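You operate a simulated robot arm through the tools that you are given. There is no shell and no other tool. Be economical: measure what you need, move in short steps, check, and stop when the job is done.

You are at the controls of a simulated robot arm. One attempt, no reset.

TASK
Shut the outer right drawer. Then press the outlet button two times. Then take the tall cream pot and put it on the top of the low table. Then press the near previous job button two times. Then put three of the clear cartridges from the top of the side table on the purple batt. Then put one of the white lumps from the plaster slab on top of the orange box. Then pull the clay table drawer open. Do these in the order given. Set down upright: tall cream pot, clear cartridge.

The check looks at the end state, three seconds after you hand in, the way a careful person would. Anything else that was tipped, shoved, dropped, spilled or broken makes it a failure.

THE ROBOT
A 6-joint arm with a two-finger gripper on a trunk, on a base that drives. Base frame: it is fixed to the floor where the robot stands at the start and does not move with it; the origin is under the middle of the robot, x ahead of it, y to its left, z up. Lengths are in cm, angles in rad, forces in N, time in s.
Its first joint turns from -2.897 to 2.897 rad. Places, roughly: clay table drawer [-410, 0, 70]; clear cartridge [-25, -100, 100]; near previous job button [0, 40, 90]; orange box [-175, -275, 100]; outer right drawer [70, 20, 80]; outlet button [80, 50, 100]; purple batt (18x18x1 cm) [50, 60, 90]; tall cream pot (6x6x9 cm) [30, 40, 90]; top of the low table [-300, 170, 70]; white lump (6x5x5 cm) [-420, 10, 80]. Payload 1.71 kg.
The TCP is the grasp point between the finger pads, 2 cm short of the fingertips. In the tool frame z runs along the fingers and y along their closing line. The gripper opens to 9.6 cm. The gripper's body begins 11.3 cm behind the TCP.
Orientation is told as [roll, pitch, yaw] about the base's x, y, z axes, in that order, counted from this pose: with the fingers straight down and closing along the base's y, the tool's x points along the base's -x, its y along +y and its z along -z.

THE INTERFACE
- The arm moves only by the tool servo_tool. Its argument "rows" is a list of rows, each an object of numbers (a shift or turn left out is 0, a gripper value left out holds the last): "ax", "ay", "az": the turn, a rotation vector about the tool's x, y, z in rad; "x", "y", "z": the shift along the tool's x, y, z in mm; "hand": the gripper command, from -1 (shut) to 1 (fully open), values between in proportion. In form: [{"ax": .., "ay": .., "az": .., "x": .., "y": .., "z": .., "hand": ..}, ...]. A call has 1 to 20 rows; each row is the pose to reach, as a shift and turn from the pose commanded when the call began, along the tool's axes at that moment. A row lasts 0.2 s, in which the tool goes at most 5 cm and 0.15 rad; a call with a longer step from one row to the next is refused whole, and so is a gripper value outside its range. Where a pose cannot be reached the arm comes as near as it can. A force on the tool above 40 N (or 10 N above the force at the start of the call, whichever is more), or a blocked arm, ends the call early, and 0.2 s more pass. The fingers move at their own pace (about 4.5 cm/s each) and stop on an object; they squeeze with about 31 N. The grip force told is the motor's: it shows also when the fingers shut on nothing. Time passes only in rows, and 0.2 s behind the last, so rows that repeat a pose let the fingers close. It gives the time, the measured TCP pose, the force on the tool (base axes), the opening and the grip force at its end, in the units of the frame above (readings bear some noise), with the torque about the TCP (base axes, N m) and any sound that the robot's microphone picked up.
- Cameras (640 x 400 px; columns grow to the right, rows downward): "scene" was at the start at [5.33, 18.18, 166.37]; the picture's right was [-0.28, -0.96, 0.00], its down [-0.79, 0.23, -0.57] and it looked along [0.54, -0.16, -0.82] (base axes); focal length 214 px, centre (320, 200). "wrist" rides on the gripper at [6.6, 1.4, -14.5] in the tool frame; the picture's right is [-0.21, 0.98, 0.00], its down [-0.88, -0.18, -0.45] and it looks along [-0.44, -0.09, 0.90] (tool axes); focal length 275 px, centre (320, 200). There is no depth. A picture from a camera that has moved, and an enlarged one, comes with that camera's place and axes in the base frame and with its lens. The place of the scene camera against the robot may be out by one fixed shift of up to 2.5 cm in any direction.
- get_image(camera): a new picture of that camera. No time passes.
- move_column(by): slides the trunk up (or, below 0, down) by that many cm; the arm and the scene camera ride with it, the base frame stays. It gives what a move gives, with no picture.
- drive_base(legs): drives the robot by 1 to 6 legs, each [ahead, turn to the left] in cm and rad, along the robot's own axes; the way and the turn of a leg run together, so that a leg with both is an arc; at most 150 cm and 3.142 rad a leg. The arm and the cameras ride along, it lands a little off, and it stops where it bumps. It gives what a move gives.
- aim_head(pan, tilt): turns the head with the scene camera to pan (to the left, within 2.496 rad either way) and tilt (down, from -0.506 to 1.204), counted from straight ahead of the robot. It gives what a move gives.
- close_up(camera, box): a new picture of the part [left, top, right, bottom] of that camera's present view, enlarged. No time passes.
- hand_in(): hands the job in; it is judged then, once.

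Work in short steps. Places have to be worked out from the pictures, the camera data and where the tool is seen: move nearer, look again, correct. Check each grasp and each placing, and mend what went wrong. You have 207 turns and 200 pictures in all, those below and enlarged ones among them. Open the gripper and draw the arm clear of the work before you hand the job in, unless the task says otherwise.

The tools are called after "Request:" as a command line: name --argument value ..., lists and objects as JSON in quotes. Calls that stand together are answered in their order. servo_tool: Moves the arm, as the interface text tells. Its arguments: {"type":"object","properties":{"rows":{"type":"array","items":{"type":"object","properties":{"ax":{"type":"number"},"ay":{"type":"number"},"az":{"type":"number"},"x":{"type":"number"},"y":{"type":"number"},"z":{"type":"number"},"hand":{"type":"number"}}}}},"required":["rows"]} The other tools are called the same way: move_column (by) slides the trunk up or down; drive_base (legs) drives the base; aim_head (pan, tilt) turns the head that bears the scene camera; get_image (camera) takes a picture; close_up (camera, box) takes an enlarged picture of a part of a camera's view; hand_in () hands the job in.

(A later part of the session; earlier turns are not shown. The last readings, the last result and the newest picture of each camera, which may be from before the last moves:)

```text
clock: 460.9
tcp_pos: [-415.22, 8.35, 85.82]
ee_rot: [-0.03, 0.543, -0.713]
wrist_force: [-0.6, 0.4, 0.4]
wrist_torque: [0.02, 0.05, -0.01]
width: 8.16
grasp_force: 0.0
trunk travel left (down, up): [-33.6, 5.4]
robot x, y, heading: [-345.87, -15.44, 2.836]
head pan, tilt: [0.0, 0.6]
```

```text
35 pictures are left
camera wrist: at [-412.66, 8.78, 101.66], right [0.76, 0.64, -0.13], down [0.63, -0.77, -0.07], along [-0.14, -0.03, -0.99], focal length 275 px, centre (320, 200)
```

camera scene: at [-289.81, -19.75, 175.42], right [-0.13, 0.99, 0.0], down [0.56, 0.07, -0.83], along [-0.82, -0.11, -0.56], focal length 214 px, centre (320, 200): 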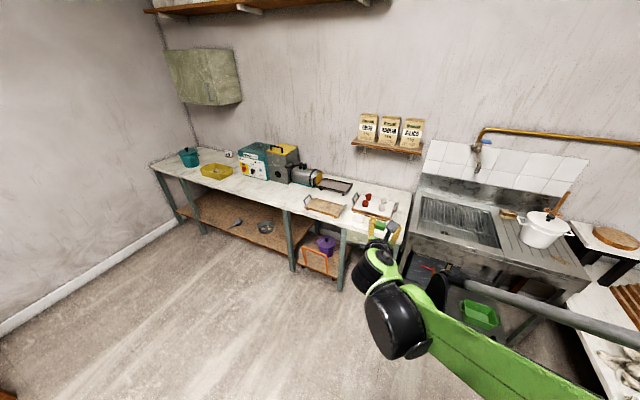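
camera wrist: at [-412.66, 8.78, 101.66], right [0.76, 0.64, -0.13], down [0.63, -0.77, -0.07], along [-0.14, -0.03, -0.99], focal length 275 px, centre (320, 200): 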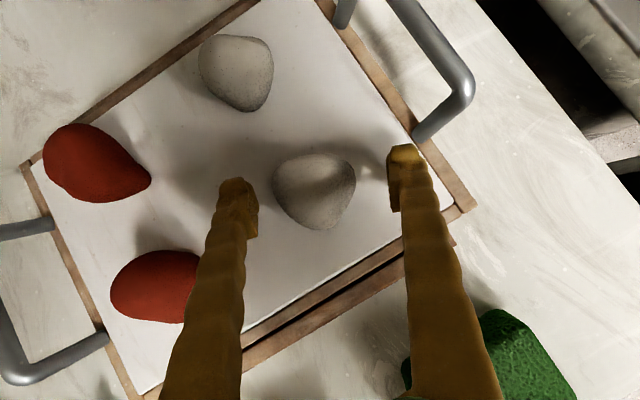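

Aligned; by its size the lump is ~2 cm deeper. I advance 1.8 cm more and close.

Request:
servo_tool --rows '[{"z": 6}, {"z": 12}, {"z": 18}, {"z": 18, "hand": 0.4}, {"z": 18, "hand": 0.1}, {"z": 18, "hand": -0.3}, {"z": 18, "hand": -1}, {"z": 18}, {"z": 18}]'

Request:
servo_tool --rows '[{"x": 3, "z": -5}, {"x": 10, "z": -17}, {"x": 20, "z": -33}, {"x": 30, "z": -50}, {"x": 42, "z": -70}]'

Request:
get_image --camera "wrist"

```text
clock: 461.7
tcp_pos: [-414.63, 8.59, 85.82]
ee_rot: [-0.037, 0.56, -0.713]
wrist_force: [0.0, -0.1, 1.3]
wrist_torque: [0.03, 0.02, -0.02]
width: 8.15
grasp_force: 0.0
trunk travel left (down, up): [-33.6, 5.4]
robot x, y, heading: [-346.22, -15.17, 2.835]
head pan, tilt: [0.0, 0.6]
stopped in row 3: the force on the tool passed its limit at 50 N (the readings are from after the stop); the commanded pose is now the measured one
```

```text
clock: 462.9
tcp_pos: [-414.42, 8.75, 94.01]
ee_rot: [-0.037, 0.556, -0.712]
wrist_force: [0.1, -0.4, -0.8]
wrist_torque: [0.0, -0.02, -0.02]
width: 8.17
grasp_force: 0.1
trunk travel left (down, up): [-33.6, 5.4]
robot x, y, heading: [-346.22, -15.85, 2.836]
head pan, tilt: [0.0, 0.6]
```

```text
34 pictures are left
camera wrist: at [-411.6, 8.89, 109.69], right [0.76, 0.64, -0.14], down [0.63, -0.77, -0.08], along [-0.16, -0.03, -0.99], focal length 275 px, centre (320, 200)
```

wrist: 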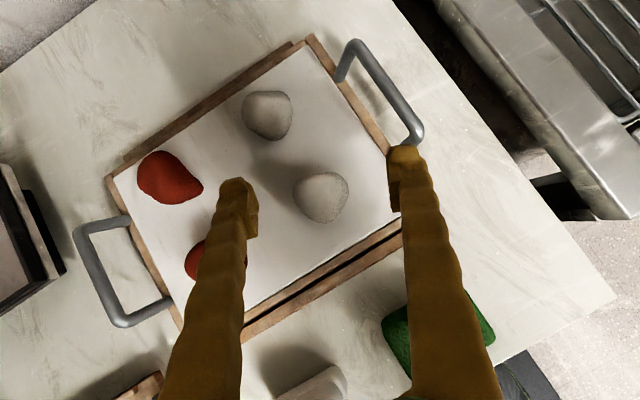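

The tips met the slab (top ≈83.5), so the previous depth was right. I return to TCP z≈86.3 over the lump and close there.

Request:
servo_tool --rows '[{"x": -9, "y": -3, "z": 18}, {"x": -18, "y": -7, "z": 36}, {"x": -26, "y": -7, "z": 53}, {"x": -34, "y": -7, "z": 69}, {"x": -34, "y": -7, "z": 69, "hand": 0.4}, {"x": -34, "y": -7, "z": 69, "hand": 0.15}, {"x": -34, "y": -7, "z": 69, "hand": -0.2}, {"x": -34, "y": -7, "z": 69, "hand": -1}, {"x": -34, "y": -7, "z": 69}, {"x": -34, "y": -7, "z": 69}]'

Request:
get_image --camera "wrist"

```text
clock: 465.1
tcp_pos: [-415.49, 8.45, 86.33]
ee_rot: [-0.038, 0.558, -0.714]
wrist_force: [2.0, -2.1, 7.4]
wrist_torque: [0.05, -0.15, -0.04]
width: 4.41
grasp_force: 31.5
trunk travel left (down, up): [-33.6, 5.4]
robot x, y, heading: [-346.42, -15.62, 2.835]
head pan, tilt: [0.0, 0.6]
```

```text
33 pictures are left
camera wrist: at [-412.78, 8.65, 102.12], right [0.76, 0.64, -0.14], down [0.63, -0.77, -0.08], along [-0.16, -0.03, -0.99], focal length 275 px, centre (320, 200)
```

wrist: 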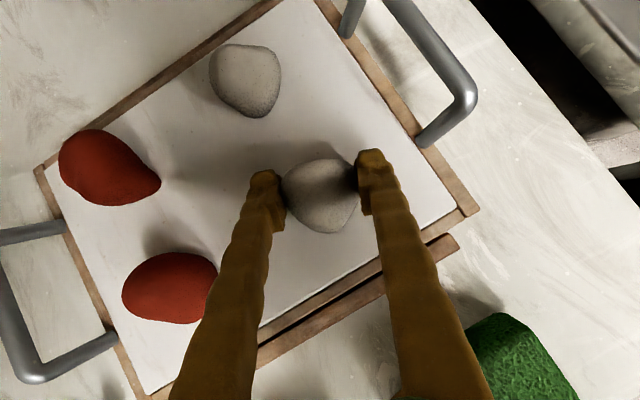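

Gripped at 4.4 cm. I lift slowly.

Request:
servo_tool --rows '[{"x": 2, "z": -4}, {"x": 6, "z": -10}, {"x": 12, "z": -20}, {"x": 20, "z": -33}, {"x": 29, "z": -48}, {"x": 40, "z": -65}, {"x": 51, "z": -83}, {"x": 63, "z": -102}, {"x": 76, "z": -123}, {"x": 90, "z": -145}, {"x": 106, "z": -171}, {"x": 122, "z": -197}, {"x": 138, "z": -223}, {"x": 154, "z": -249}, {"x": 170, "z": -275}, {"x": 186, "z": -300}]'

Request:
get_image --camera "wrist"

Request:
aim_head --pan 2.2 --tilt 0.5

Request:
get_image --camera "scene"

```text
clock: 468.5
tcp_pos: [-414.97, 9.1, 121.49]
ee_rot: [-0.037, 0.557, -0.712]
wrist_force: [0.2, 0.2, 0.2]
wrist_torque: [0.01, -0.02, -0.01]
width: 0.01
grasp_force: 29.6
trunk travel left (down, up): [-33.6, 5.4]
robot x, y, heading: [-346.36, -15.53, 2.83]
head pan, tilt: [0.0, 0.6]
```

```text
32 pictures are left
camera wrist: at [-412.03, 9.31, 137.21], right [0.76, 0.64, -0.14], down [0.63, -0.77, -0.08], along [-0.16, -0.03, -0.99], focal length 275 px, centre (320, 200)
```

wrist: 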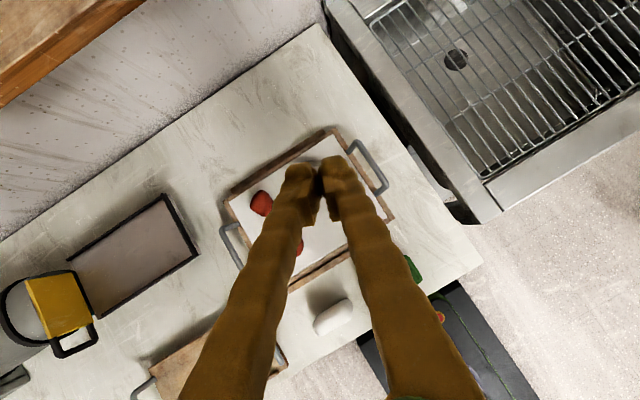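

```text
clock: 470.6
tcp_pos: [-414.76, 9.33, 121.4]
ee_rot: [-0.036, 0.557, -0.712]
wrist_force: [0.5, 0.4, 0.0]
wrist_torque: [-0.04, -0.04, 0.0]
width: 0.0
grasp_force: 29.7
trunk travel left (down, up): [-33.6, 5.4]
robot x, y, heading: [-346.15, -15.46, 2.831]
head pan, tilt: [2.201, 0.499]
```

```text
31 pictures are left
camera scene: at [-350.68, -44.9, 176.43], right [-0.95, -0.32, -0.01], down [-0.14, 0.45, -0.88], along [0.28, -0.84, -0.47], focal length 214 px, centre (320, 200)
```

scene: 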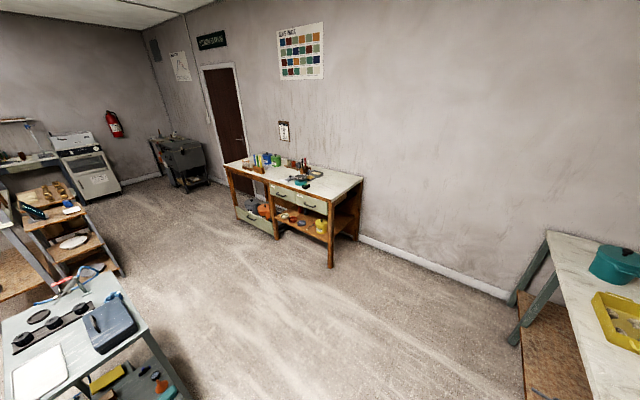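

The lump slipped out during the lift. I shift the hand aside and look for it.

Request:
servo_tool --rows '[{"y": 40, "x": 15, "hand": 0.85}, {"y": 80, "x": 30}, {"y": 110, "x": 40}, {"y": 110, "x": 40}]'

Request:
get_image --camera "wrist"

```text
clock: 471.6
tcp_pos: [-410.54, 19.94, 123.29]
ee_rot: [-0.035, 0.558, -0.711]
wrist_force: [0.2, 0.2, 0.5]
wrist_torque: [0.03, -0.01, 0.02]
width: 8.76
grasp_force: 0.2
trunk travel left (down, up): [-33.6, 5.4]
robot x, y, heading: [-345.84, -15.16, 2.833]
head pan, tilt: [2.201, 0.499]
```

```text
30 pictures are left
camera wrist: at [-407.61, 20.13, 139.04], right [0.76, 0.64, -0.14], down [0.63, -0.77, -0.08], along [-0.16, -0.03, -0.99], focal length 275 px, centre (320, 200)
```

wrist: 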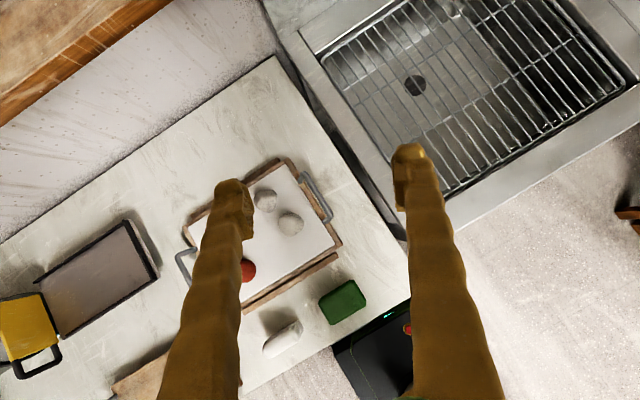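

Both white lumps are still on the slab; the near one now at ≈(-417.6, 11.3). I regrasp with a vertical tool: first hover above it.

Request:
servo_tool --rows '[{"x": -13, "y": -15, "z": 20, "ay": -0.08}, {"x": -29, "y": -30, "z": 45, "ay": -0.16}, {"x": -45, "y": -45, "z": 70, "ay": -0.24}, {"x": -61, "y": -60, "z": 95, "ay": -0.32}, {"x": -77, "y": -75, "z": 120, "ay": -0.4}, {"x": -93, "y": -90, "z": 145, "ay": -0.48}, {"x": -110, "y": -105, "z": 173, "ay": -0.557}, {"x": -110, "y": -105, "z": 173, "ay": -0.557}]'

Request:
get_image --camera "wrist"

```text
clock: 473.4
tcp_pos: [-417.41, 11.32, 102.94]
ee_rot: [-0.028, 0.0, -0.693]
wrist_force: [0.2, -0.6, -0.3]
wrist_torque: [-0.02, -0.04, 0.0]
width: 8.9
grasp_force: 0.2
trunk travel left (down, up): [-33.6, 5.4]
robot x, y, heading: [-346.11, -15.54, 2.834]
head pan, tilt: [2.201, 0.499]
```

```text
29 pictures are left
camera wrist: at [-421.26, 16.92, 117.47], right [0.78, 0.62, -0.03], down [0.56, -0.69, 0.45], along [0.26, -0.37, -0.89], focal length 275 px, centre (320, 200)
```

wrist: 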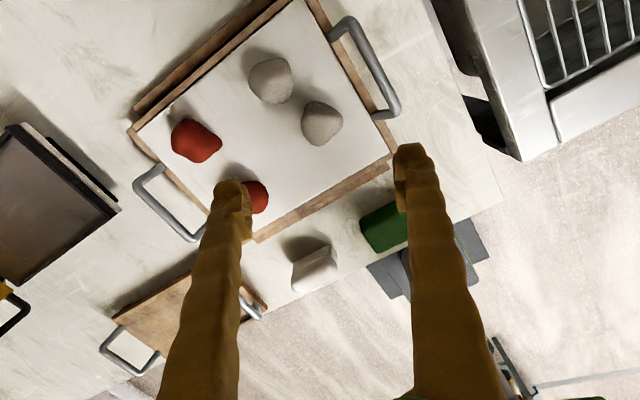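

Centred on the lump. I descend vertically to just above the slab and close.

Request:
servo_tool --rows '[{"x": 3, "z": 30, "hand": 0.6}, {"x": 5, "y": -2, "z": 65}, {"x": 5, "y": -2, "z": 100}, {"x": 5, "y": -2, "z": 130}, {"x": 5, "y": -2, "z": 150}, {"x": 5, "y": -2, "z": 162}, {"x": 5, "y": -2, "z": 168}, {"x": 5, "y": -2, "z": 168}]'

Request:
servo_tool --rows '[{"hand": 0.3}, {"hand": 0.1}, {"hand": -0.1}, {"hand": -1}, {"hand": -1}, {"hand": -1}, {"hand": -1}]'

Request:
get_image --camera "wrist"

```text
clock: 475.2
tcp_pos: [-418.25, 11.1, 86.27]
ee_rot: [-0.029, -0.001, -0.696]
wrist_force: [-0.1, 0.9, 0.0]
wrist_torque: [0.0, 0.0, 0.0]
width: 7.67
grasp_force: 0.1
trunk travel left (down, up): [-33.6, 5.4]
robot x, y, heading: [-346.12, -15.45, 2.828]
head pan, tilt: [2.201, 0.499]
```

```text
clock: 476.8
tcp_pos: [-418.24, 11.07, 86.35]
ee_rot: [-0.03, 0.001, -0.692]
wrist_force: [-1.9, 1.7, 6.8]
wrist_torque: [0.1, -0.07, -0.02]
width: 4.53
grasp_force: 31.3
trunk travel left (down, up): [-33.6, 5.4]
robot x, y, heading: [-346.13, -15.58, 2.835]
head pan, tilt: [2.201, 0.499]
```

```text
28 pictures are left
camera wrist: at [-422.07, 16.69, 100.8], right [0.78, 0.62, -0.03], down [0.56, -0.69, 0.45], along [0.26, -0.37, -0.89], focal length 275 px, centre (320, 200)
```

wrist: 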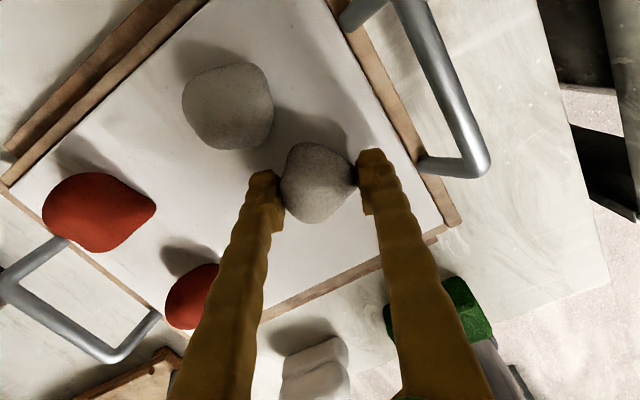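

The lump pushes the fingers up (grip above its widest part). I reopen a bit, go ~8 mm lower, and close again.

Request:
servo_tool --rows '[{"hand": 0.1}, {"hand": 0.3}, {"hand": 0.3, "x": 3, "z": 4}, {"x": 4, "z": 8}, {"x": 4, "z": 11}, {"x": 4, "z": 11}]'

Request:
servo_tool --rows '[{"hand": 0.1}, {"hand": -0.1}, {"hand": -1}, {"hand": -1}, {"hand": -1}, {"hand": -1}]'

Request:
servo_tool --rows '[{"z": -2}, {"z": -5}, {"z": -10}, {"z": -17}, {"z": -25}, {"z": -33}, {"z": -40}]'

Request:
get_image --camera "wrist"

```text
clock: 478.2
tcp_pos: [-418.61, 11.24, 85.16]
ee_rot: [-0.03, 0.0, -0.695]
wrist_force: [-0.2, -0.5, 0.2]
wrist_torque: [-0.01, 0.01, 0.0]
width: 6.25
grasp_force: 0.0
trunk travel left (down, up): [-33.6, 5.4]
robot x, y, heading: [-345.95, -15.34, 2.835]
head pan, tilt: [2.201, 0.499]
```

```text
clock: 479.6
tcp_pos: [-418.49, 11.26, 85.18]
ee_rot: [-0.029, 0.002, -0.695]
wrist_force: [-0.6, -0.4, 0.9]
wrist_torque: [0.02, 0.0, 0.03]
width: 4.65
grasp_force: 30.9
trunk travel left (down, up): [-33.6, 5.4]
robot x, y, heading: [-345.94, -15.44, 2.834]
head pan, tilt: [2.201, 0.499]
```

```text
clock: 481.2
tcp_pos: [-418.51, 11.36, 89.27]
ee_rot: [-0.029, 0.0, -0.694]
wrist_force: [-0.8, -0.5, -1.4]
wrist_torque: [-0.04, 0.01, 0.0]
width: 4.61
grasp_force: 31.0
trunk travel left (down, up): [-33.6, 5.4]
robot x, y, heading: [-346.56, -15.04, 2.833]
head pan, tilt: [2.201, 0.499]
```

```text
27 pictures are left
camera wrist: at [-422.38, 16.97, 103.74], right [0.78, 0.62, -0.03], down [0.56, -0.69, 0.45], along [0.26, -0.37, -0.89], focal length 275 px, centre (320, 200)
```

wrist: 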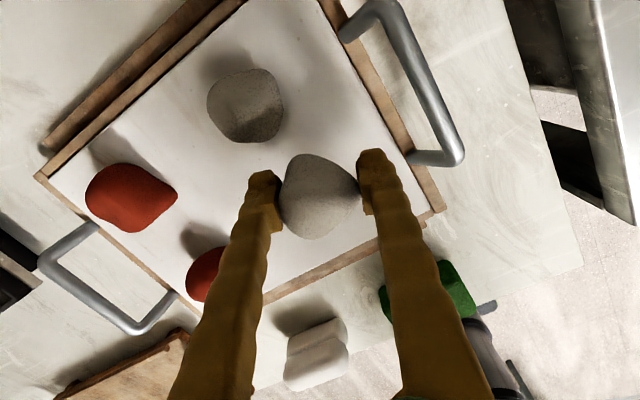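

The lump is held (4.6 cm, ~0.15 kg). I raise it and draw it in toward the robot.

Request:
servo_tool --rows '[{"z": -10}, {"z": -27}, {"z": -47}, {"z": -69}, {"z": -92}, {"z": -116}, {"z": -140}, {"z": -164}, {"z": -188}, {"z": -212, "x": -6, "y": 2}, {"z": -236, "x": -20, "y": 7}, {"z": -260, "x": -38, "y": 13}, {"z": -284, "x": -60, "y": 21}, {"z": -304, "x": -84, "y": 30}, {"z": -320, "x": -110, "y": 39}, {"z": -330, "x": -138, "y": 49}, {"z": -335, "x": -164, "y": 58}, {"z": -335, "x": -182, "y": 65}, {"z": -335, "x": -189, "y": 67}]'

Request:
drive_base --legs '[[-28, 0], [0, 1.57]]'

Request:
aim_head --pan 0.9 --tilt 0.6

Request:
get_image --camera "scene"

```text
clock: 485.2
tcp_pos: [-398.92, 5.23, 122.45]
ee_rot: [-0.029, -0.001, -0.695]
wrist_force: [-0.3, -0.6, -2.2]
wrist_torque: [0.01, 0.0, -0.02]
width: 4.58
grasp_force: 30.5
trunk travel left (down, up): [-33.6, 5.4]
robot x, y, heading: [-346.18, -15.52, 2.832]
head pan, tilt: [2.201, 0.499]
```

```text
clock: 493.5
tcp_pos: [-340.59, -76.49, 122.45]
ee_rot: [-0.028, 0.0, 0.869]
wrist_force: [0.4, 0.2, -1.2]
wrist_torque: [-0.01, -0.02, 0.04]
width: 4.54
grasp_force: 31.3
trunk travel left (down, up): [-33.6, 5.4]
robot x, y, heading: [-320.2, -23.92, -1.887]
head pan, tilt: [2.201, 0.499]
```

```text
clock: 494.9
tcp_pos: [-339.96, -74.55, 123.21]
ee_rot: [-0.037, 0.016, 0.869]
wrist_force: [0.7, 0.5, -1.1]
wrist_torque: [-0.07, -0.02, -0.01]
width: 4.54
grasp_force: 31.4
trunk travel left (down, up): [-33.6, 5.4]
robot x, y, heading: [-320.13, -23.35, -1.889]
head pan, tilt: [0.901, 0.6]
```

```text
26 pictures are left
camera scene: at [-295.93, -37.68, 175.37], right [-0.83, -0.55, -0.01], down [-0.31, 0.48, -0.82], along [0.46, -0.68, -0.57], focal length 214 px, centre (320, 200)
```

scene: 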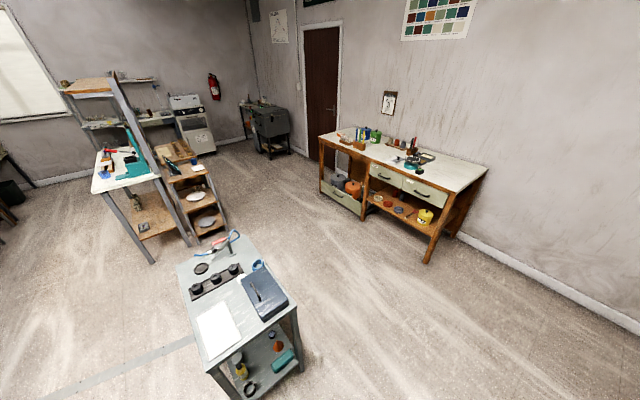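

I follow: 105 cm ahead, turn left, and 200 cm along the corridor between the small table and the wooden table.

Request:
drive_base --legs '[[105, 0], [0, 1.49], [100, 0], [100, 0]]'

Request:
aim_head --pan -1.3 --tilt 0.7

Request:
get_image --camera "scene"

```text
clock: 521.1
tcp_pos: [-118.29, -225.4, 123.2]
ee_rot: [-0.033, 0.013, 2.355]
wrist_force: [-0.3, 0.5, -1.3]
wrist_torque: [-0.03, -0.01, 0.0]
width: 4.41
grasp_force: 31.1
trunk travel left (down, up): [-33.6, 5.4]
robot x, y, heading: [-167.49, -201.04, -0.403]
head pan, tilt: [0.901, 0.6]
```

```text
clock: 523.2
tcp_pos: [-119.69, -224.74, 123.83]
ee_rot: [-0.04, 0.027, 2.354]
wrist_force: [0.8, -0.1, -1.7]
wrist_torque: [0.05, 0.08, 0.01]
width: 4.42
grasp_force: 30.8
trunk travel left (down, up): [-33.6, 5.4]
robot x, y, heading: [-167.2, -201.13, -0.4]
head pan, tilt: [-1.3, 0.7]
```

```text
25 pictures are left
camera scene: at [-161.59, -190.72, 174.54], right [-0.99, 0.13, 0.02], down [0.07, 0.64, -0.76], along [-0.11, -0.75, -0.65], focal length 214 px, centre (320, 200)
```

scene: 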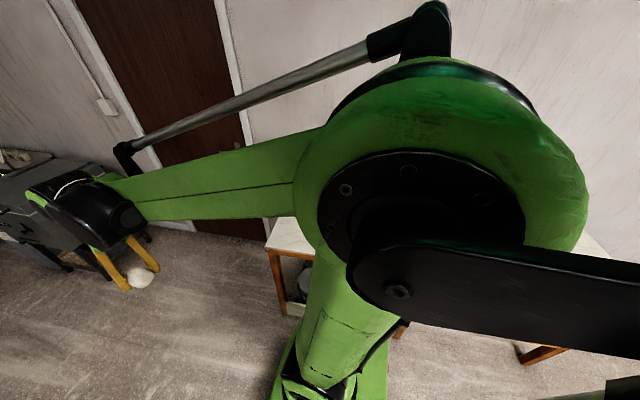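

The lump is still held. I turn right to face the wooden table and look.

Request:
drive_base --legs '[[0, -1.47]]'

Request:
aim_head --pan -0.15 --tilt 0.8

Request:
get_image --camera "scene"

Request:
get_image --camera "wrist"

```text
clock: 529.1
tcp_pos: [-185.15, -250.88, 124.01]
ee_rot: [-0.042, 0.029, 0.903]
wrist_force: [-0.6, 0.9, -1.7]
wrist_torque: [-0.01, 0.0, -0.02]
width: 4.38
grasp_force: 30.8
trunk travel left (down, up): [-33.6, 5.4]
robot x, y, heading: [-167.14, -200.95, -1.855]
head pan, tilt: [-1.3, 0.7]
```

```text
clock: 530.5
tcp_pos: [-185.14, -250.38, 124.19]
ee_rot: [-0.044, 0.033, 0.902]
wrist_force: [-0.5, -3.2, -2.1]
wrist_torque: [0.23, -0.09, 0.03]
width: 4.41
grasp_force: 31.2
trunk travel left (down, up): [-33.6, 5.4]
robot x, y, heading: [-166.88, -200.89, -1.853]
head pan, tilt: [-0.15, 0.799]
```

```text
24 pictures are left
camera scene: at [-151.61, -215.27, 173.59], right [-0.91, 0.42, 0.0], down [0.3, 0.66, -0.68], along [-0.29, -0.62, -0.73], focal length 214 px, centre (320, 200)
```

scene: 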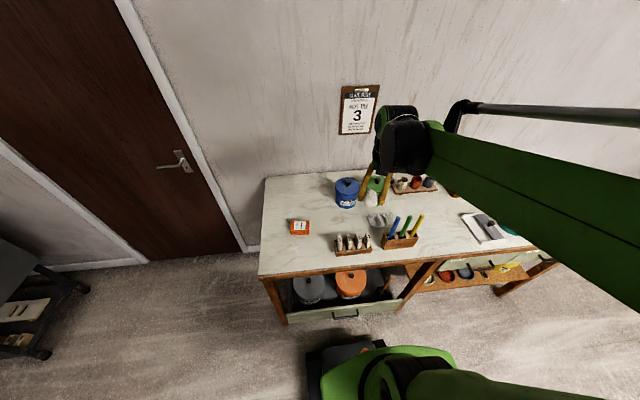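

```text
23 pictures are left
camera wrist: at [-190.42, -253.81, 138.86], right [-0.64, 0.77, -0.05], down [0.68, 0.6, 0.42], along [0.35, 0.24, -0.9], focal length 275 px, centre (320, 200)
```

wrist: 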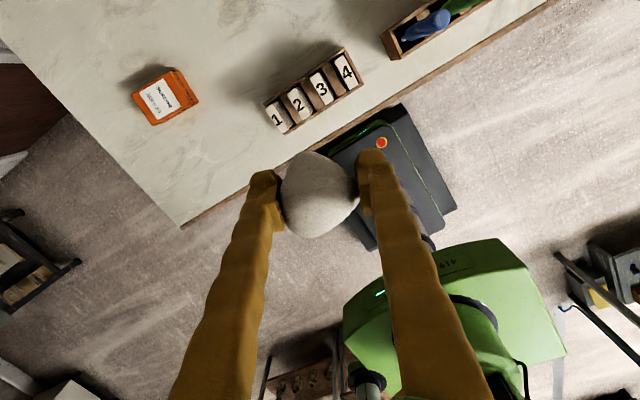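

Orange box top centre ≈(-168.4, -274.5, ~90). I move above it at z≈110 and look.

Request:
servo_tool --rows '[{"x": 4, "y": -12}, {"x": 11, "y": -35}, {"x": 19, "y": -62}, {"x": 27, "y": -89, "z": 10}, {"x": 35, "y": -116, "z": 25}, {"x": 43, "y": -143, "z": 40}, {"x": 51, "y": -170, "z": 55}, {"x": 59, "y": -197, "z": 70}, {"x": 67, "y": -224, "z": 85}, {"x": 75, "y": -248, "z": 100}, {"x": 82, "y": -268, "z": 115}, {"x": 86, "y": -280, "z": 130}, {"x": 86, "y": -280, "z": 140}, {"x": 86, "y": -280, "z": 140}]'

Request:
get_image --camera "wrist"

Request:
close_up --camera "scene" --box '[230, 150, 390, 270]'

```text
clock: 533.5
tcp_pos: [-167.83, -274.08, 112.28]
ee_rot: [-0.048, 0.041, 0.902]
wrist_force: [-0.1, -0.1, -1.4]
wrist_torque: [0.01, 0.02, -0.03]
width: 4.4
grasp_force: 30.7
trunk travel left (down, up): [-33.6, 5.4]
robot x, y, heading: [-166.95, -201.29, -1.847]
head pan, tilt: [-0.15, 0.799]
```

```text
22 pictures are left
camera wrist: at [-173.23, -277.41, 127.07], right [-0.64, 0.77, -0.05], down [0.68, 0.6, 0.42], along [0.35, 0.23, -0.91], focal length 275 px, centre (320, 200)
```

wrist: 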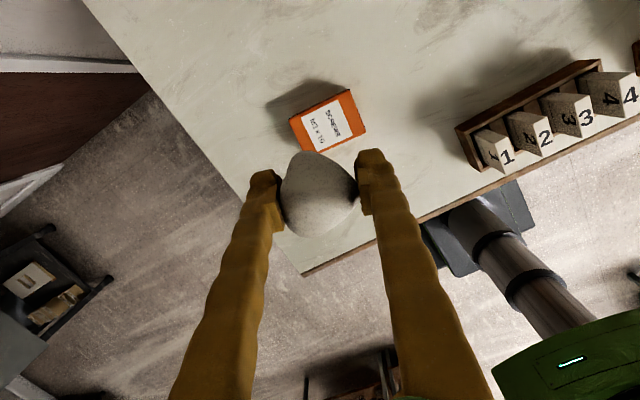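

```text
3.33 times, centred on (310, 210) of scene
camera zoom: at [-151.44, -214.69, 173.63], right [-0.91, 0.42, 0.0], down [0.3, 0.66, -0.69], along [-0.29, -0.62, -0.73], focal length 715 px, centre (353, 167)
```

zoom: 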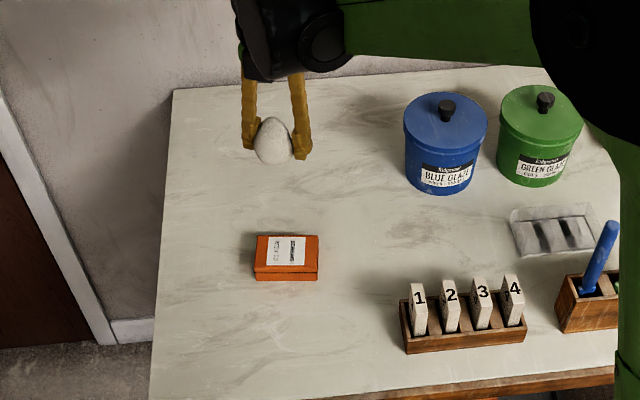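

Box top ≈ (-168.4, -274.7, ~89). I centre and descend to z≈96.

Request:
servo_tool --rows '[{"x": 4, "z": 10}, {"x": 8, "z": 28}, {"x": 8, "z": 48}, {"x": 8, "z": 68}, {"x": 8, "z": 88}, {"x": 8, "z": 108}, {"x": 8, "z": 126}, {"x": 8, "z": 142}, {"x": 8, "z": 155}, {"x": 8, "z": 162}, {"x": 8, "z": 162}]'

Request:
get_image --camera "wrist"

Request:
close_up --camera "scene" --box '[260, 180, 350, 250]'

```text
clock: 535.9
tcp_pos: [-168.22, -275.75, 96.17]
ee_rot: [-0.047, 0.041, 0.901]
wrist_force: [0.8, 1.7, -0.8]
wrist_torque: [-0.01, 0.0, 0.03]
width: 4.39
grasp_force: 31.3
trunk travel left (down, up): [-33.6, 5.4]
robot x, y, heading: [-167.22, -200.86, -1.85]
head pan, tilt: [-0.15, 0.799]
```

```text
20 pictures are left
camera wrist: at [-173.55, -279.04, 110.89], right [-0.64, 0.77, -0.05], down [0.68, 0.6, 0.42], along [0.35, 0.23, -0.91], focal length 275 px, centre (320, 200)
```

wrist: 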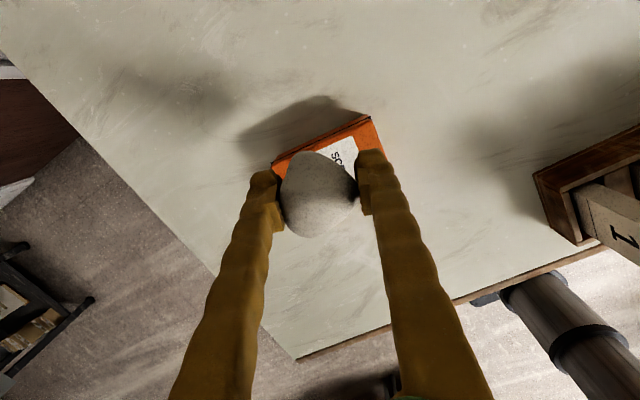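

```text
5.71 times, centred on (305, 215) of scene
camera zoom: at [-151.43, -214.7, 173.62], right [-0.91, 0.42, 0.0], down [0.3, 0.66, -0.69], along [-0.29, -0.62, -0.73], focal length 1226 px, centre (406, 114)
```

zoom: 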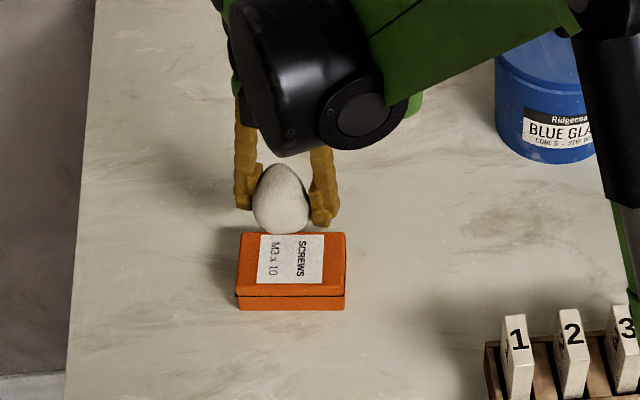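

The lump is nearly over the box centre, ~0.7 cm off sideways. I correct and lower in small steps to contact.

Request:
servo_tool --rows '[{"y": 6, "z": 6}, {"y": 6, "z": 12}, {"y": 6, "z": 18}, {"y": 6, "z": 23}]'

Request:
servo_tool --rows '[{"z": 4}, {"z": 8}, {"z": 11}]'

Request:
close_up --camera "scene" --box '[260, 180, 350, 250]'

```text
clock: 536.9
tcp_pos: [-168.63, -275.53, 93.76]
ee_rot: [-0.047, 0.041, 0.902]
wrist_force: [-0.9, 0.3, -2.1]
wrist_torque: [0.02, 0.03, -0.05]
width: 4.37
grasp_force: 30.4
trunk travel left (down, up): [-33.6, 5.4]
robot x, y, heading: [-166.97, -201.12, -1.856]
head pan, tilt: [-0.15, 0.799]
```

```text
clock: 537.6
tcp_pos: [-168.7, -275.44, 92.85]
ee_rot: [-0.047, 0.042, 0.903]
wrist_force: [-0.3, 0.5, -1.2]
wrist_torque: [0.01, -0.02, -0.01]
width: 4.41
grasp_force: 31.7
trunk travel left (down, up): [-33.6, 5.4]
robot x, y, heading: [-167.01, -200.99, -1.852]
head pan, tilt: [-0.15, 0.799]
```

```text
5.71 times, centred on (305, 215) of scene
camera zoom: at [-151.43, -214.7, 173.62], right [-0.91, 0.42, 0.0], down [0.3, 0.66, -0.69], along [-0.29, -0.62, -0.73], focal length 1226 px, centre (406, 114)
```

zoom: 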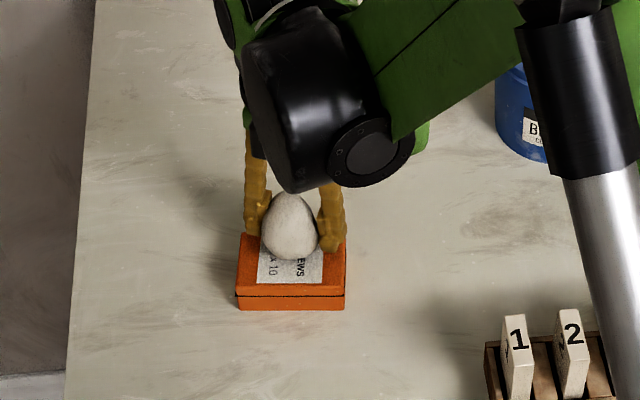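

Well centred. I continue down to contact.

Request:
servo_tool --rows '[{"z": 3}, {"z": 6}, {"z": 9}]'

Request:
servo_tool --rows '[{"z": 2.5}, {"z": 5}]'

```text
clock: 538.5
tcp_pos: [-168.72, -275.67, 91.89]
ee_rot: [-0.048, 0.041, 0.903]
wrist_force: [1.6, -0.4, -0.8]
wrist_torque: [0.0, -0.02, 0.0]
width: 4.41
grasp_force: 31.5
trunk travel left (down, up): [-33.6, 5.4]
robot x, y, heading: [-166.94, -201.02, -1.848]
head pan, tilt: [-0.15, 0.799]
```

```text
clock: 539.0
tcp_pos: [-168.55, -275.55, 91.53]
ee_rot: [-0.047, 0.041, 0.903]
wrist_force: [0.2, -7.4, 40.6]
wrist_torque: [0.68, 0.16, 0.0]
width: 4.43
grasp_force: 31.3
trunk travel left (down, up): [-33.6, 5.4]
robot x, y, heading: [-167.3, -200.8, -1.851]
head pan, tilt: [-0.15, 0.799]
```

Contact. I ease up 3 mm and open slowly.

Request:
servo_tool --rows '[{"z": -3}, {"z": -3}, {"z": -3, "hand": -0.05}, {"z": -3, "hand": 0.05}, {"z": -3, "hand": 0.2}, {"z": -3, "hand": 0.5}, {"z": -3}, {"z": -3}]'

Request:
get_image --camera "wrist"

```text
clock: 540.9
tcp_pos: [-168.64, -275.41, 91.73]
ee_rot: [-0.047, 0.042, 0.903]
wrist_force: [0.4, 0.0, -0.3]
wrist_torque: [0.0, 0.01, 0.01]
width: 7.18
grasp_force: 0.1
trunk travel left (down, up): [-33.6, 5.4]
robot x, y, heading: [-166.9, -201.14, -1.853]
head pan, tilt: [-0.15, 0.799]
```

```text
17 pictures are left
camera wrist: at [-174.0, -278.91, 106.41], right [-0.64, 0.77, -0.05], down [0.68, 0.6, 0.42], along [0.35, 0.23, -0.91], focal length 275 px, centre (320, 200)
```

wrist: 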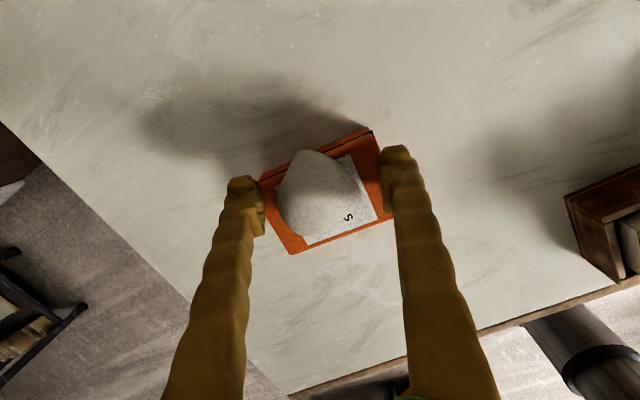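

The lump rests on the orange box. I rise straight up and draw back.

Request:
servo_tool --rows '[{"z": -10}, {"z": -30}, {"z": -60}, {"z": -95}, {"z": -135}, {"z": -175}, {"z": -215}, {"z": -255}, {"z": -295}, {"z": -315, "x": -20, "y": 16}, {"z": -320, "x": -50, "y": 40}, {"z": -320, "x": -80, "y": 64}, {"z": -320, "x": -110, "y": 88}, {"z": -320, "x": -140, "y": 110}, {"z": -320, "x": -157, "y": 124}]'

Request:
close_up --camera "scene" --box '[230, 150, 390, 270]'

```text
clock: 544.0
tcp_pos: [-168.9, -253.69, 122.38]
ee_rot: [-0.046, 0.042, 0.903]
wrist_force: [0.0, -0.3, 0.1]
wrist_torque: [-0.01, 0.0, -0.01]
width: 7.2
grasp_force: 0.0
trunk travel left (down, up): [-33.6, 5.4]
robot x, y, heading: [-166.94, -201.08, -1.855]
head pan, tilt: [-0.15, 0.799]
```

```text
3.33 times, centred on (310, 210) of scene
camera zoom: at [-151.42, -214.62, 173.63], right [-0.91, 0.42, 0.0], down [0.3, 0.66, -0.69], along [-0.29, -0.62, -0.73], focal length 715 px, centre (353, 167)
```

zoom: 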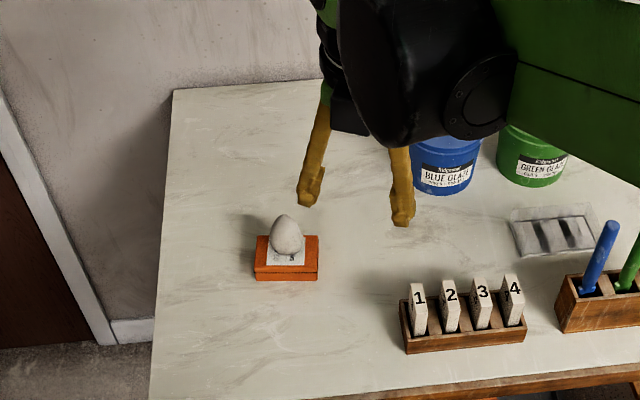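

The lump sits well. Now the drawer: I turn the wrist so the fingers will close across the horizontal handle, and drive back along the same corridor.

Request:
servo_tool --rows '[{"az": 0.13, "hand": 0.2}, {"az": 0.27}, {"az": 0.41}, {"az": 0.55}, {"az": 0.69}, {"az": 0.83}, {"az": 0.97}, {"az": 1.1}, {"az": 1.187}]'

Request:
drive_base --legs '[[0, -1.69], [100, 0], [100, 0], [0, -1.484], [104, 0], [0, 1.57]]'

Request:
aim_head --pan -0.1 --tilt 0.75

Request:
get_image --camera "scene"

```text
clock: 546.0
tcp_pos: [-169.04, -253.71, 122.45]
ee_rot: [-0.056, -0.03, -0.284]
wrist_force: [0.2, 0.2, -0.9]
wrist_torque: [0.0, 0.0, -0.02]
width: 5.76
grasp_force: 0.0
trunk travel left (down, up): [-33.6, 5.4]
robot x, y, heading: [-167.13, -200.68, -1.853]
head pan, tilt: [-0.15, 0.799]
```

```text
clock: 584.3
tcp_pos: [-370.28, -22.9, 122.29]
ee_rot: [-0.057, -0.028, -1.887]
wrist_force: [0.4, -0.8, -0.4]
wrist_torque: [-0.01, 0.0, -0.01]
width: 5.71
grasp_force: 0.0
trunk travel left (down, up): [-33.6, 5.4]
robot x, y, heading: [-317.6, -26.44, 2.825]
head pan, tilt: [-0.15, 0.799]
```

```text
clock: 584.9
tcp_pos: [-369.42, -23.04, 122.7]
ee_rot: [-0.062, -0.027, -1.89]
wrist_force: [-0.6, 0.2, 0.2]
wrist_torque: [0.04, -0.06, 0.02]
width: 5.76
grasp_force: 0.0
trunk travel left (down, up): [-33.6, 5.4]
robot x, y, heading: [-317.23, -26.49, 2.823]
head pan, tilt: [-0.099, 0.75]
```

```text
15 pictures are left
camera scene: at [-332.78, -43.86, 174.01], right [0.4, 0.91, 0.0], down [0.64, -0.28, -0.72], along [-0.66, 0.29, -0.69], focal length 214 px, centre (320, 200)
```

scene: 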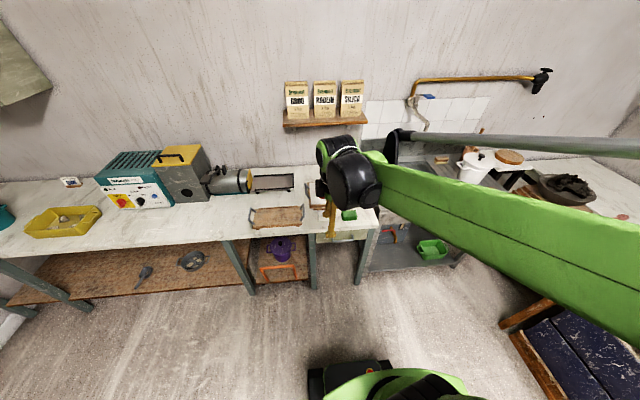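

Zoom on the drawer front.

Request:
close_up --camera "scene" --box '[290, 190, 400, 270]'

Request:
get_image --camera "wrist"

```text
5.00 times, centred on (345, 230) of scene
camera zoom: at [-332.78, -43.86, 174.01], right [0.4, 0.91, 0.0], down [0.64, -0.28, -0.72], along [-0.66, 0.29, -0.69], focal length 1072 px, centre (195, 50)
```

zoom: 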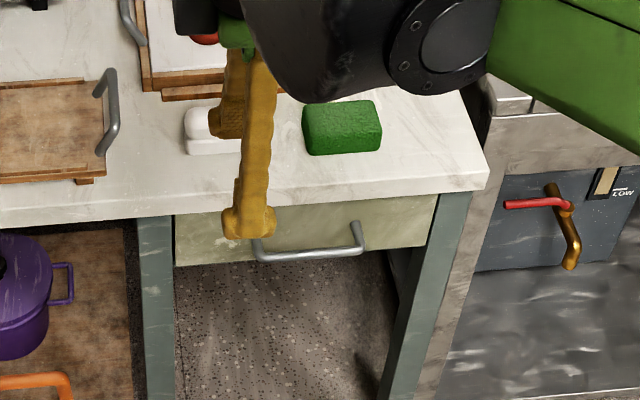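

```text
13 pictures are left
camera wrist: at [-365.2, -17.11, 136.87], right [0.86, -0.5, -0.06], down [-0.42, -0.77, 0.48], along [-0.28, -0.39, -0.88], focal length 275 px, centre (320, 200)
```

wrist: 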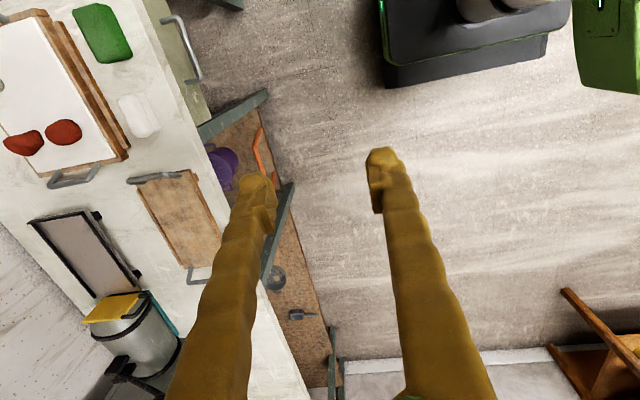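

Handle bar ≈(-392.5, -0.9, ~69). I lower the trunk, then bring the tool near-horizontal in front of the handle.

Request:
move_column --by -28

Request:
servo_tool --rows '[{"ax": 0.13, "x": 15, "y": -8, "z": 27, "hand": 0.4}, {"ax": 0.27, "x": 30, "y": -20, "z": 54}, {"ax": 0.41, "x": 45, "y": -34, "z": 81}, {"ax": 0.55, "x": 60, "y": -48, "z": 108}, {"ax": 0.69, "x": 75, "y": -63, "z": 135}, {"ax": 0.83, "x": 90, "y": -78, "z": 162}, {"ax": 0.97, "x": 105, "y": -93, "z": 189}, {"ax": 1.1, "x": 120, "y": -110, "z": 216}, {"ax": 1.2, "x": 135, "y": -130, "z": 240}, {"ax": 1.2, "x": 135, "y": -130, "z": 247}]'

Request:
get_image --camera "wrist"

```text
clock: 587.7
tcp_pos: [-368.58, -23.3, 95.04]
ee_rot: [-0.069, -0.029, -1.886]
wrist_force: [-0.1, 0.7, 0.0]
wrist_torque: [0.01, 0.03, 0.01]
width: 5.77
grasp_force: 0.0
trunk travel left (down, up): [-5.6, 33.4]
robot x, y, heading: [-317.86, -26.3, 2.831]
head pan, tilt: [-0.099, 0.75]
```

```text
clock: 589.9
tcp_pos: [-383.22, -5.06, 81.69]
ee_rot: [-1.271, -0.027, -1.888]
wrist_force: [0.0, -0.1, -0.3]
wrist_torque: [-0.03, 0.06, 0.02]
width: 6.71
grasp_force: 0.1
out of reach, approached as far as the arm can: row 7, 8, 9, 10
trunk travel left (down, up): [-5.6, 33.4]
robot x, y, heading: [-317.7, -26.64, 2.829]
head pan, tilt: [-0.099, 0.75]
```

```text
12 pictures are left
camera wrist: at [-367.52, -3.24, 84.5], right [0.2, -0.31, -0.93], down [0.08, -0.94, 0.33], along [-0.98, -0.14, -0.17], focal length 275 px, centre (320, 200)
```

wrist: 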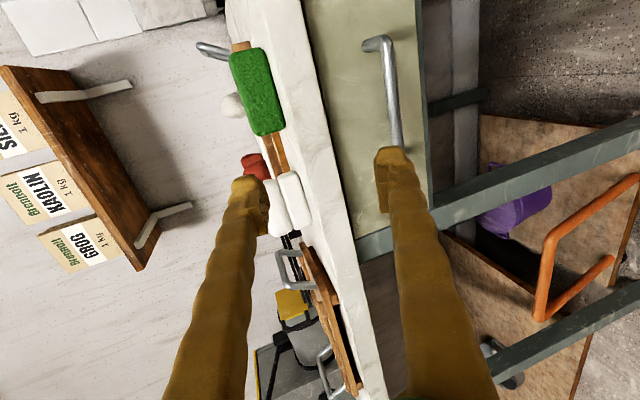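

The handle bar is at z≈70.5; this pose can't go lower. I lower the trunk the rest and use a steeper tilt, to a pre-grasp position.

Request:
move_column --by -5.4

Request:
servo_tool --rows '[{"ax": -0.11, "x": 4, "y": -2, "z": 9, "hand": 0}, {"ax": -0.22, "x": 8, "y": -4, "z": 18}, {"ax": -0.32, "x": 10, "y": -5, "z": 27}, {"ax": -0.32, "x": 10, "y": -5, "z": 27}]'

Request:
get_image --camera "wrist"

```text
clock: 590.9
tcp_pos: [-383.21, -5.31, 76.22]
ee_rot: [-1.27, -0.027, -1.889]
wrist_force: [0.1, -0.3, 0.4]
wrist_torque: [0.0, -0.03, 0.04]
width: 6.7
grasp_force: 0.1
trunk travel left (down, up): [-0.2, 38.8]
robot x, y, heading: [-317.46, -26.37, 2.827]
head pan, tilt: [-0.099, 0.75]
```

```text
clock: 591.9
tcp_pos: [-385.33, -3.41, 75.85]
ee_rot: [-0.947, -0.026, -1.886]
wrist_force: [0.3, -0.1, -0.2]
wrist_torque: [0.0, 0.0, -0.03]
width: 4.8
grasp_force: 0.0
trunk travel left (down, up): [-0.2, 38.8]
robot x, y, heading: [-317.55, -26.62, 2.824]
head pan, tilt: [-0.099, 0.75]
```

```text
11 pictures are left
camera wrist: at [-371.32, -0.84, 83.08], right [0.47, -0.39, -0.79], down [-0.03, -0.9, 0.43], along [-0.88, -0.18, -0.44], focal length 275 px, centre (320, 200)
```

wrist: 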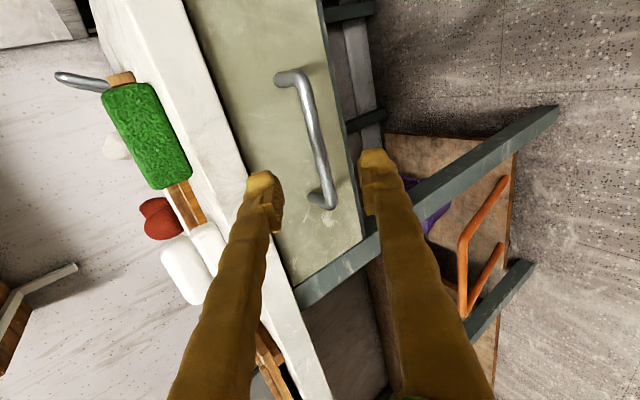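

Handle bar centre ≈(-391.6, 0.3, 70.9), nicely between the fingers' line. I advance onto it and close.

Request:
servo_tool --rows '[{"x": 8, "y": -1, "z": 12}, {"x": 16, "y": -1, "z": 28}, {"x": 16, "y": -1, "z": 45}, {"x": 16, "y": -1, "z": 60}, {"x": 16, "y": -1, "z": 72}, {"x": 16, "y": -1, "z": 78}, {"x": 16, "y": -1, "z": 78}]'

Request:
servo_tool --rows '[{"hand": -0.3}, {"hand": -0.6}, {"hand": -1}, {"hand": -1}, {"hand": -1}]'

Request:
get_image --camera "wrist"

```text
clock: 593.5
tcp_pos: [-391.17, 0.0, 71.4]
ee_rot: [-0.948, -0.028, -1.888]
wrist_force: [-0.9, -0.5, -0.1]
wrist_torque: [-0.05, -0.01, 0.01]
width: 4.79
grasp_force: 0.1
trunk travel left (down, up): [-0.2, 38.8]
robot x, y, heading: [-317.77, -26.22, 2.827]
head pan, tilt: [-0.099, 0.75]
```

```text
clock: 594.7
tcp_pos: [-391.11, -0.09, 71.6]
ee_rot: [-0.949, -0.027, -1.887]
wrist_force: [-0.3, 0.5, 2.1]
wrist_torque: [0.36, -0.08, 0.21]
width: 1.07
grasp_force: 35.2
trunk travel left (down, up): [-0.2, 38.8]
robot x, y, heading: [-317.47, -26.38, 2.822]
head pan, tilt: [-0.099, 0.75]
```

```text
10 pictures are left
camera wrist: at [-376.95, 2.53, 78.58], right [0.47, -0.39, -0.79], down [-0.03, -0.9, 0.43], along [-0.88, -0.18, -0.44], focal length 275 px, centre (320, 200)
```

wrist: 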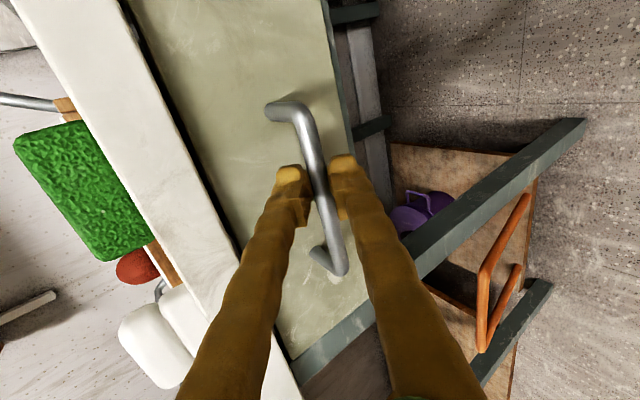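

The bar is gripped (1.07 cm). I pull the drawer open by backing the base 20 cm straight.

Request:
drive_base --legs '[[-20, 0]]'

Request:
get_image --camera "wrist"

```text
clock: 596.7
tcp_pos: [-371.82, -6.26, 71.53]
ee_rot: [-0.95, -0.029, -1.888]
wrist_force: [3.5, 6.5, 4.7]
wrist_torque: [0.44, -0.09, 0.09]
width: 1.06
grasp_force: 34.8
trunk travel left (down, up): [-0.2, 38.8]
robot x, y, heading: [-298.48, -32.49, 2.825]
head pan, tilt: [-0.099, 0.75]
```

```text
9 pictures are left
camera wrist: at [-357.76, -3.71, 78.59], right [0.47, -0.39, -0.79], down [-0.03, -0.9, 0.43], along [-0.88, -0.18, -0.43], focal length 275 px, centre (320, 200)
```

wrist: 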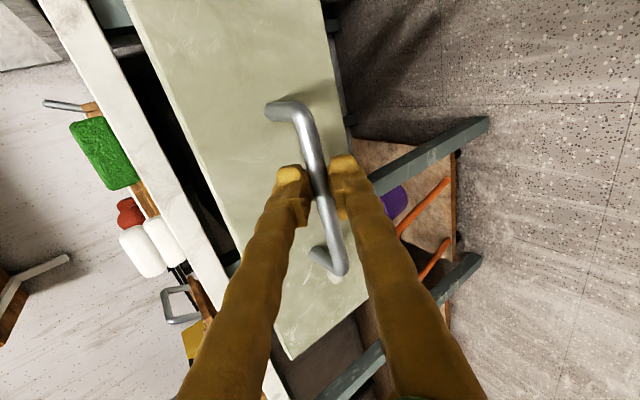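

Open by ~20 cm. I pull a bit further with the force-limited arm.

Request:
servo_tool --rows '[{"y": 6, "z": -8}, {"y": 12, "z": -16}, {"y": 18, "z": -24}, {"y": 23, "z": -32}, {"y": 29, "z": -41}]'

Request:
get_image --camera "scene"

```text
clock: 597.9
tcp_pos: [-366.09, -8.26, 72.24]
ee_rot: [-0.963, -0.027, -1.887]
wrist_force: [-0.5, -0.4, -0.1]
wrist_torque: [-0.02, -0.01, 0.04]
width: 0.0
grasp_force: 29.5
trunk travel left (down, up): [-0.2, 38.8]
robot x, y, heading: [-298.39, -32.72, 2.828]
head pan, tilt: [-0.099, 0.75]
```

```text
8 pictures are left
camera scene: at [-312.99, -50.28, 140.62], right [0.4, 0.91, 0.0], down [0.63, -0.28, -0.72], along [-0.66, 0.29, -0.69], focal length 214 px, centre (320, 200)
```

scene: 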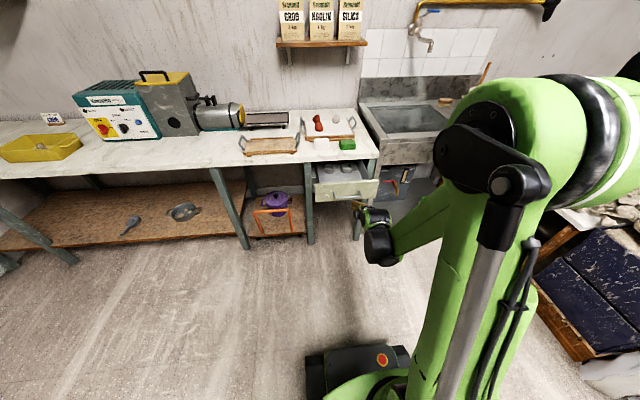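

The fingers slid off the bar at the end of its travel; the drawer is open. I back away, then raise the arm and open the gripper.

Request:
servo_tool --rows '[{"y": 12, "z": -16}, {"y": 24, "z": -32}, {"y": 36, "z": -48}, {"y": 48, "z": -66}, {"y": 48, "z": -66, "hand": 0.5}, {"y": 48, "z": -66}]'

Request:
drive_base --legs '[[-25, 0]]'

Request:
move_column --by 25

Request:
close_up --camera "scene" --box '[240, 90, 440, 260]'

```text
clock: 599.3
tcp_pos: [-358.25, -10.72, 72.36]
ee_rot: [-0.962, -0.026, -1.888]
wrist_force: [-0.9, -0.4, 1.0]
wrist_torque: [0.03, 0.0, 0.0]
width: 5.16
grasp_force: 0.1
trunk travel left (down, up): [-0.2, 38.8]
robot x, y, heading: [-298.43, -32.74, 2.828]
head pan, tilt: [-0.099, 0.75]
```

```text
clock: 601.5
tcp_pos: [-334.59, -18.49, 74.32]
ee_rot: [-0.997, -0.028, -1.886]
wrist_force: [0.5, -0.6, 0.7]
wrist_torque: [0.0, 0.03, -0.05]
width: 7.18
grasp_force: 0.1
trunk travel left (down, up): [-0.2, 38.8]
robot x, y, heading: [-277.13, -39.72, 2.827]
head pan, tilt: [-0.099, 0.75]
stopped in leg 1: the robot was blocked; the commanded pose is now the measured one
```

```text
clock: 604.1
tcp_pos: [-335.05, -18.6, 98.99]
ee_rot: [-0.99, -0.028, -1.885]
wrist_force: [-0.7, -0.4, 0.0]
wrist_torque: [-0.01, -0.04, 0.0]
width: 7.2
grasp_force: 0.1
trunk travel left (down, up): [-25.2, 13.8]
robot x, y, heading: [-276.98, -39.83, 2.828]
head pan, tilt: [-0.099, 0.75]
```

```text
2.35 times, centred on (340, 175) of scene
camera zoom: at [-291.82, -57.27, 165.61], right [0.4, 0.92, 0.0], down [0.64, -0.28, -0.72], along [-0.66, 0.29, -0.69], focal length 505 px, centre (273, 259)
```

zoom: 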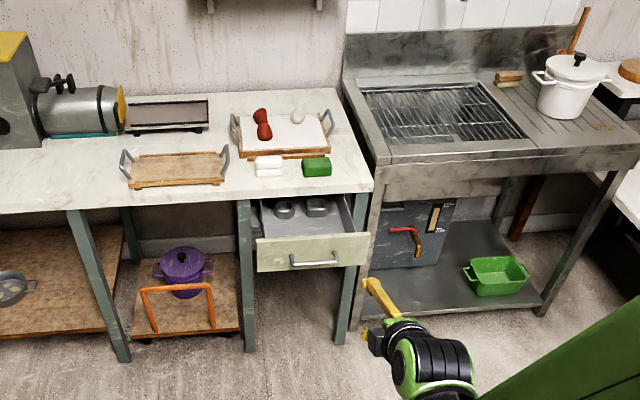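

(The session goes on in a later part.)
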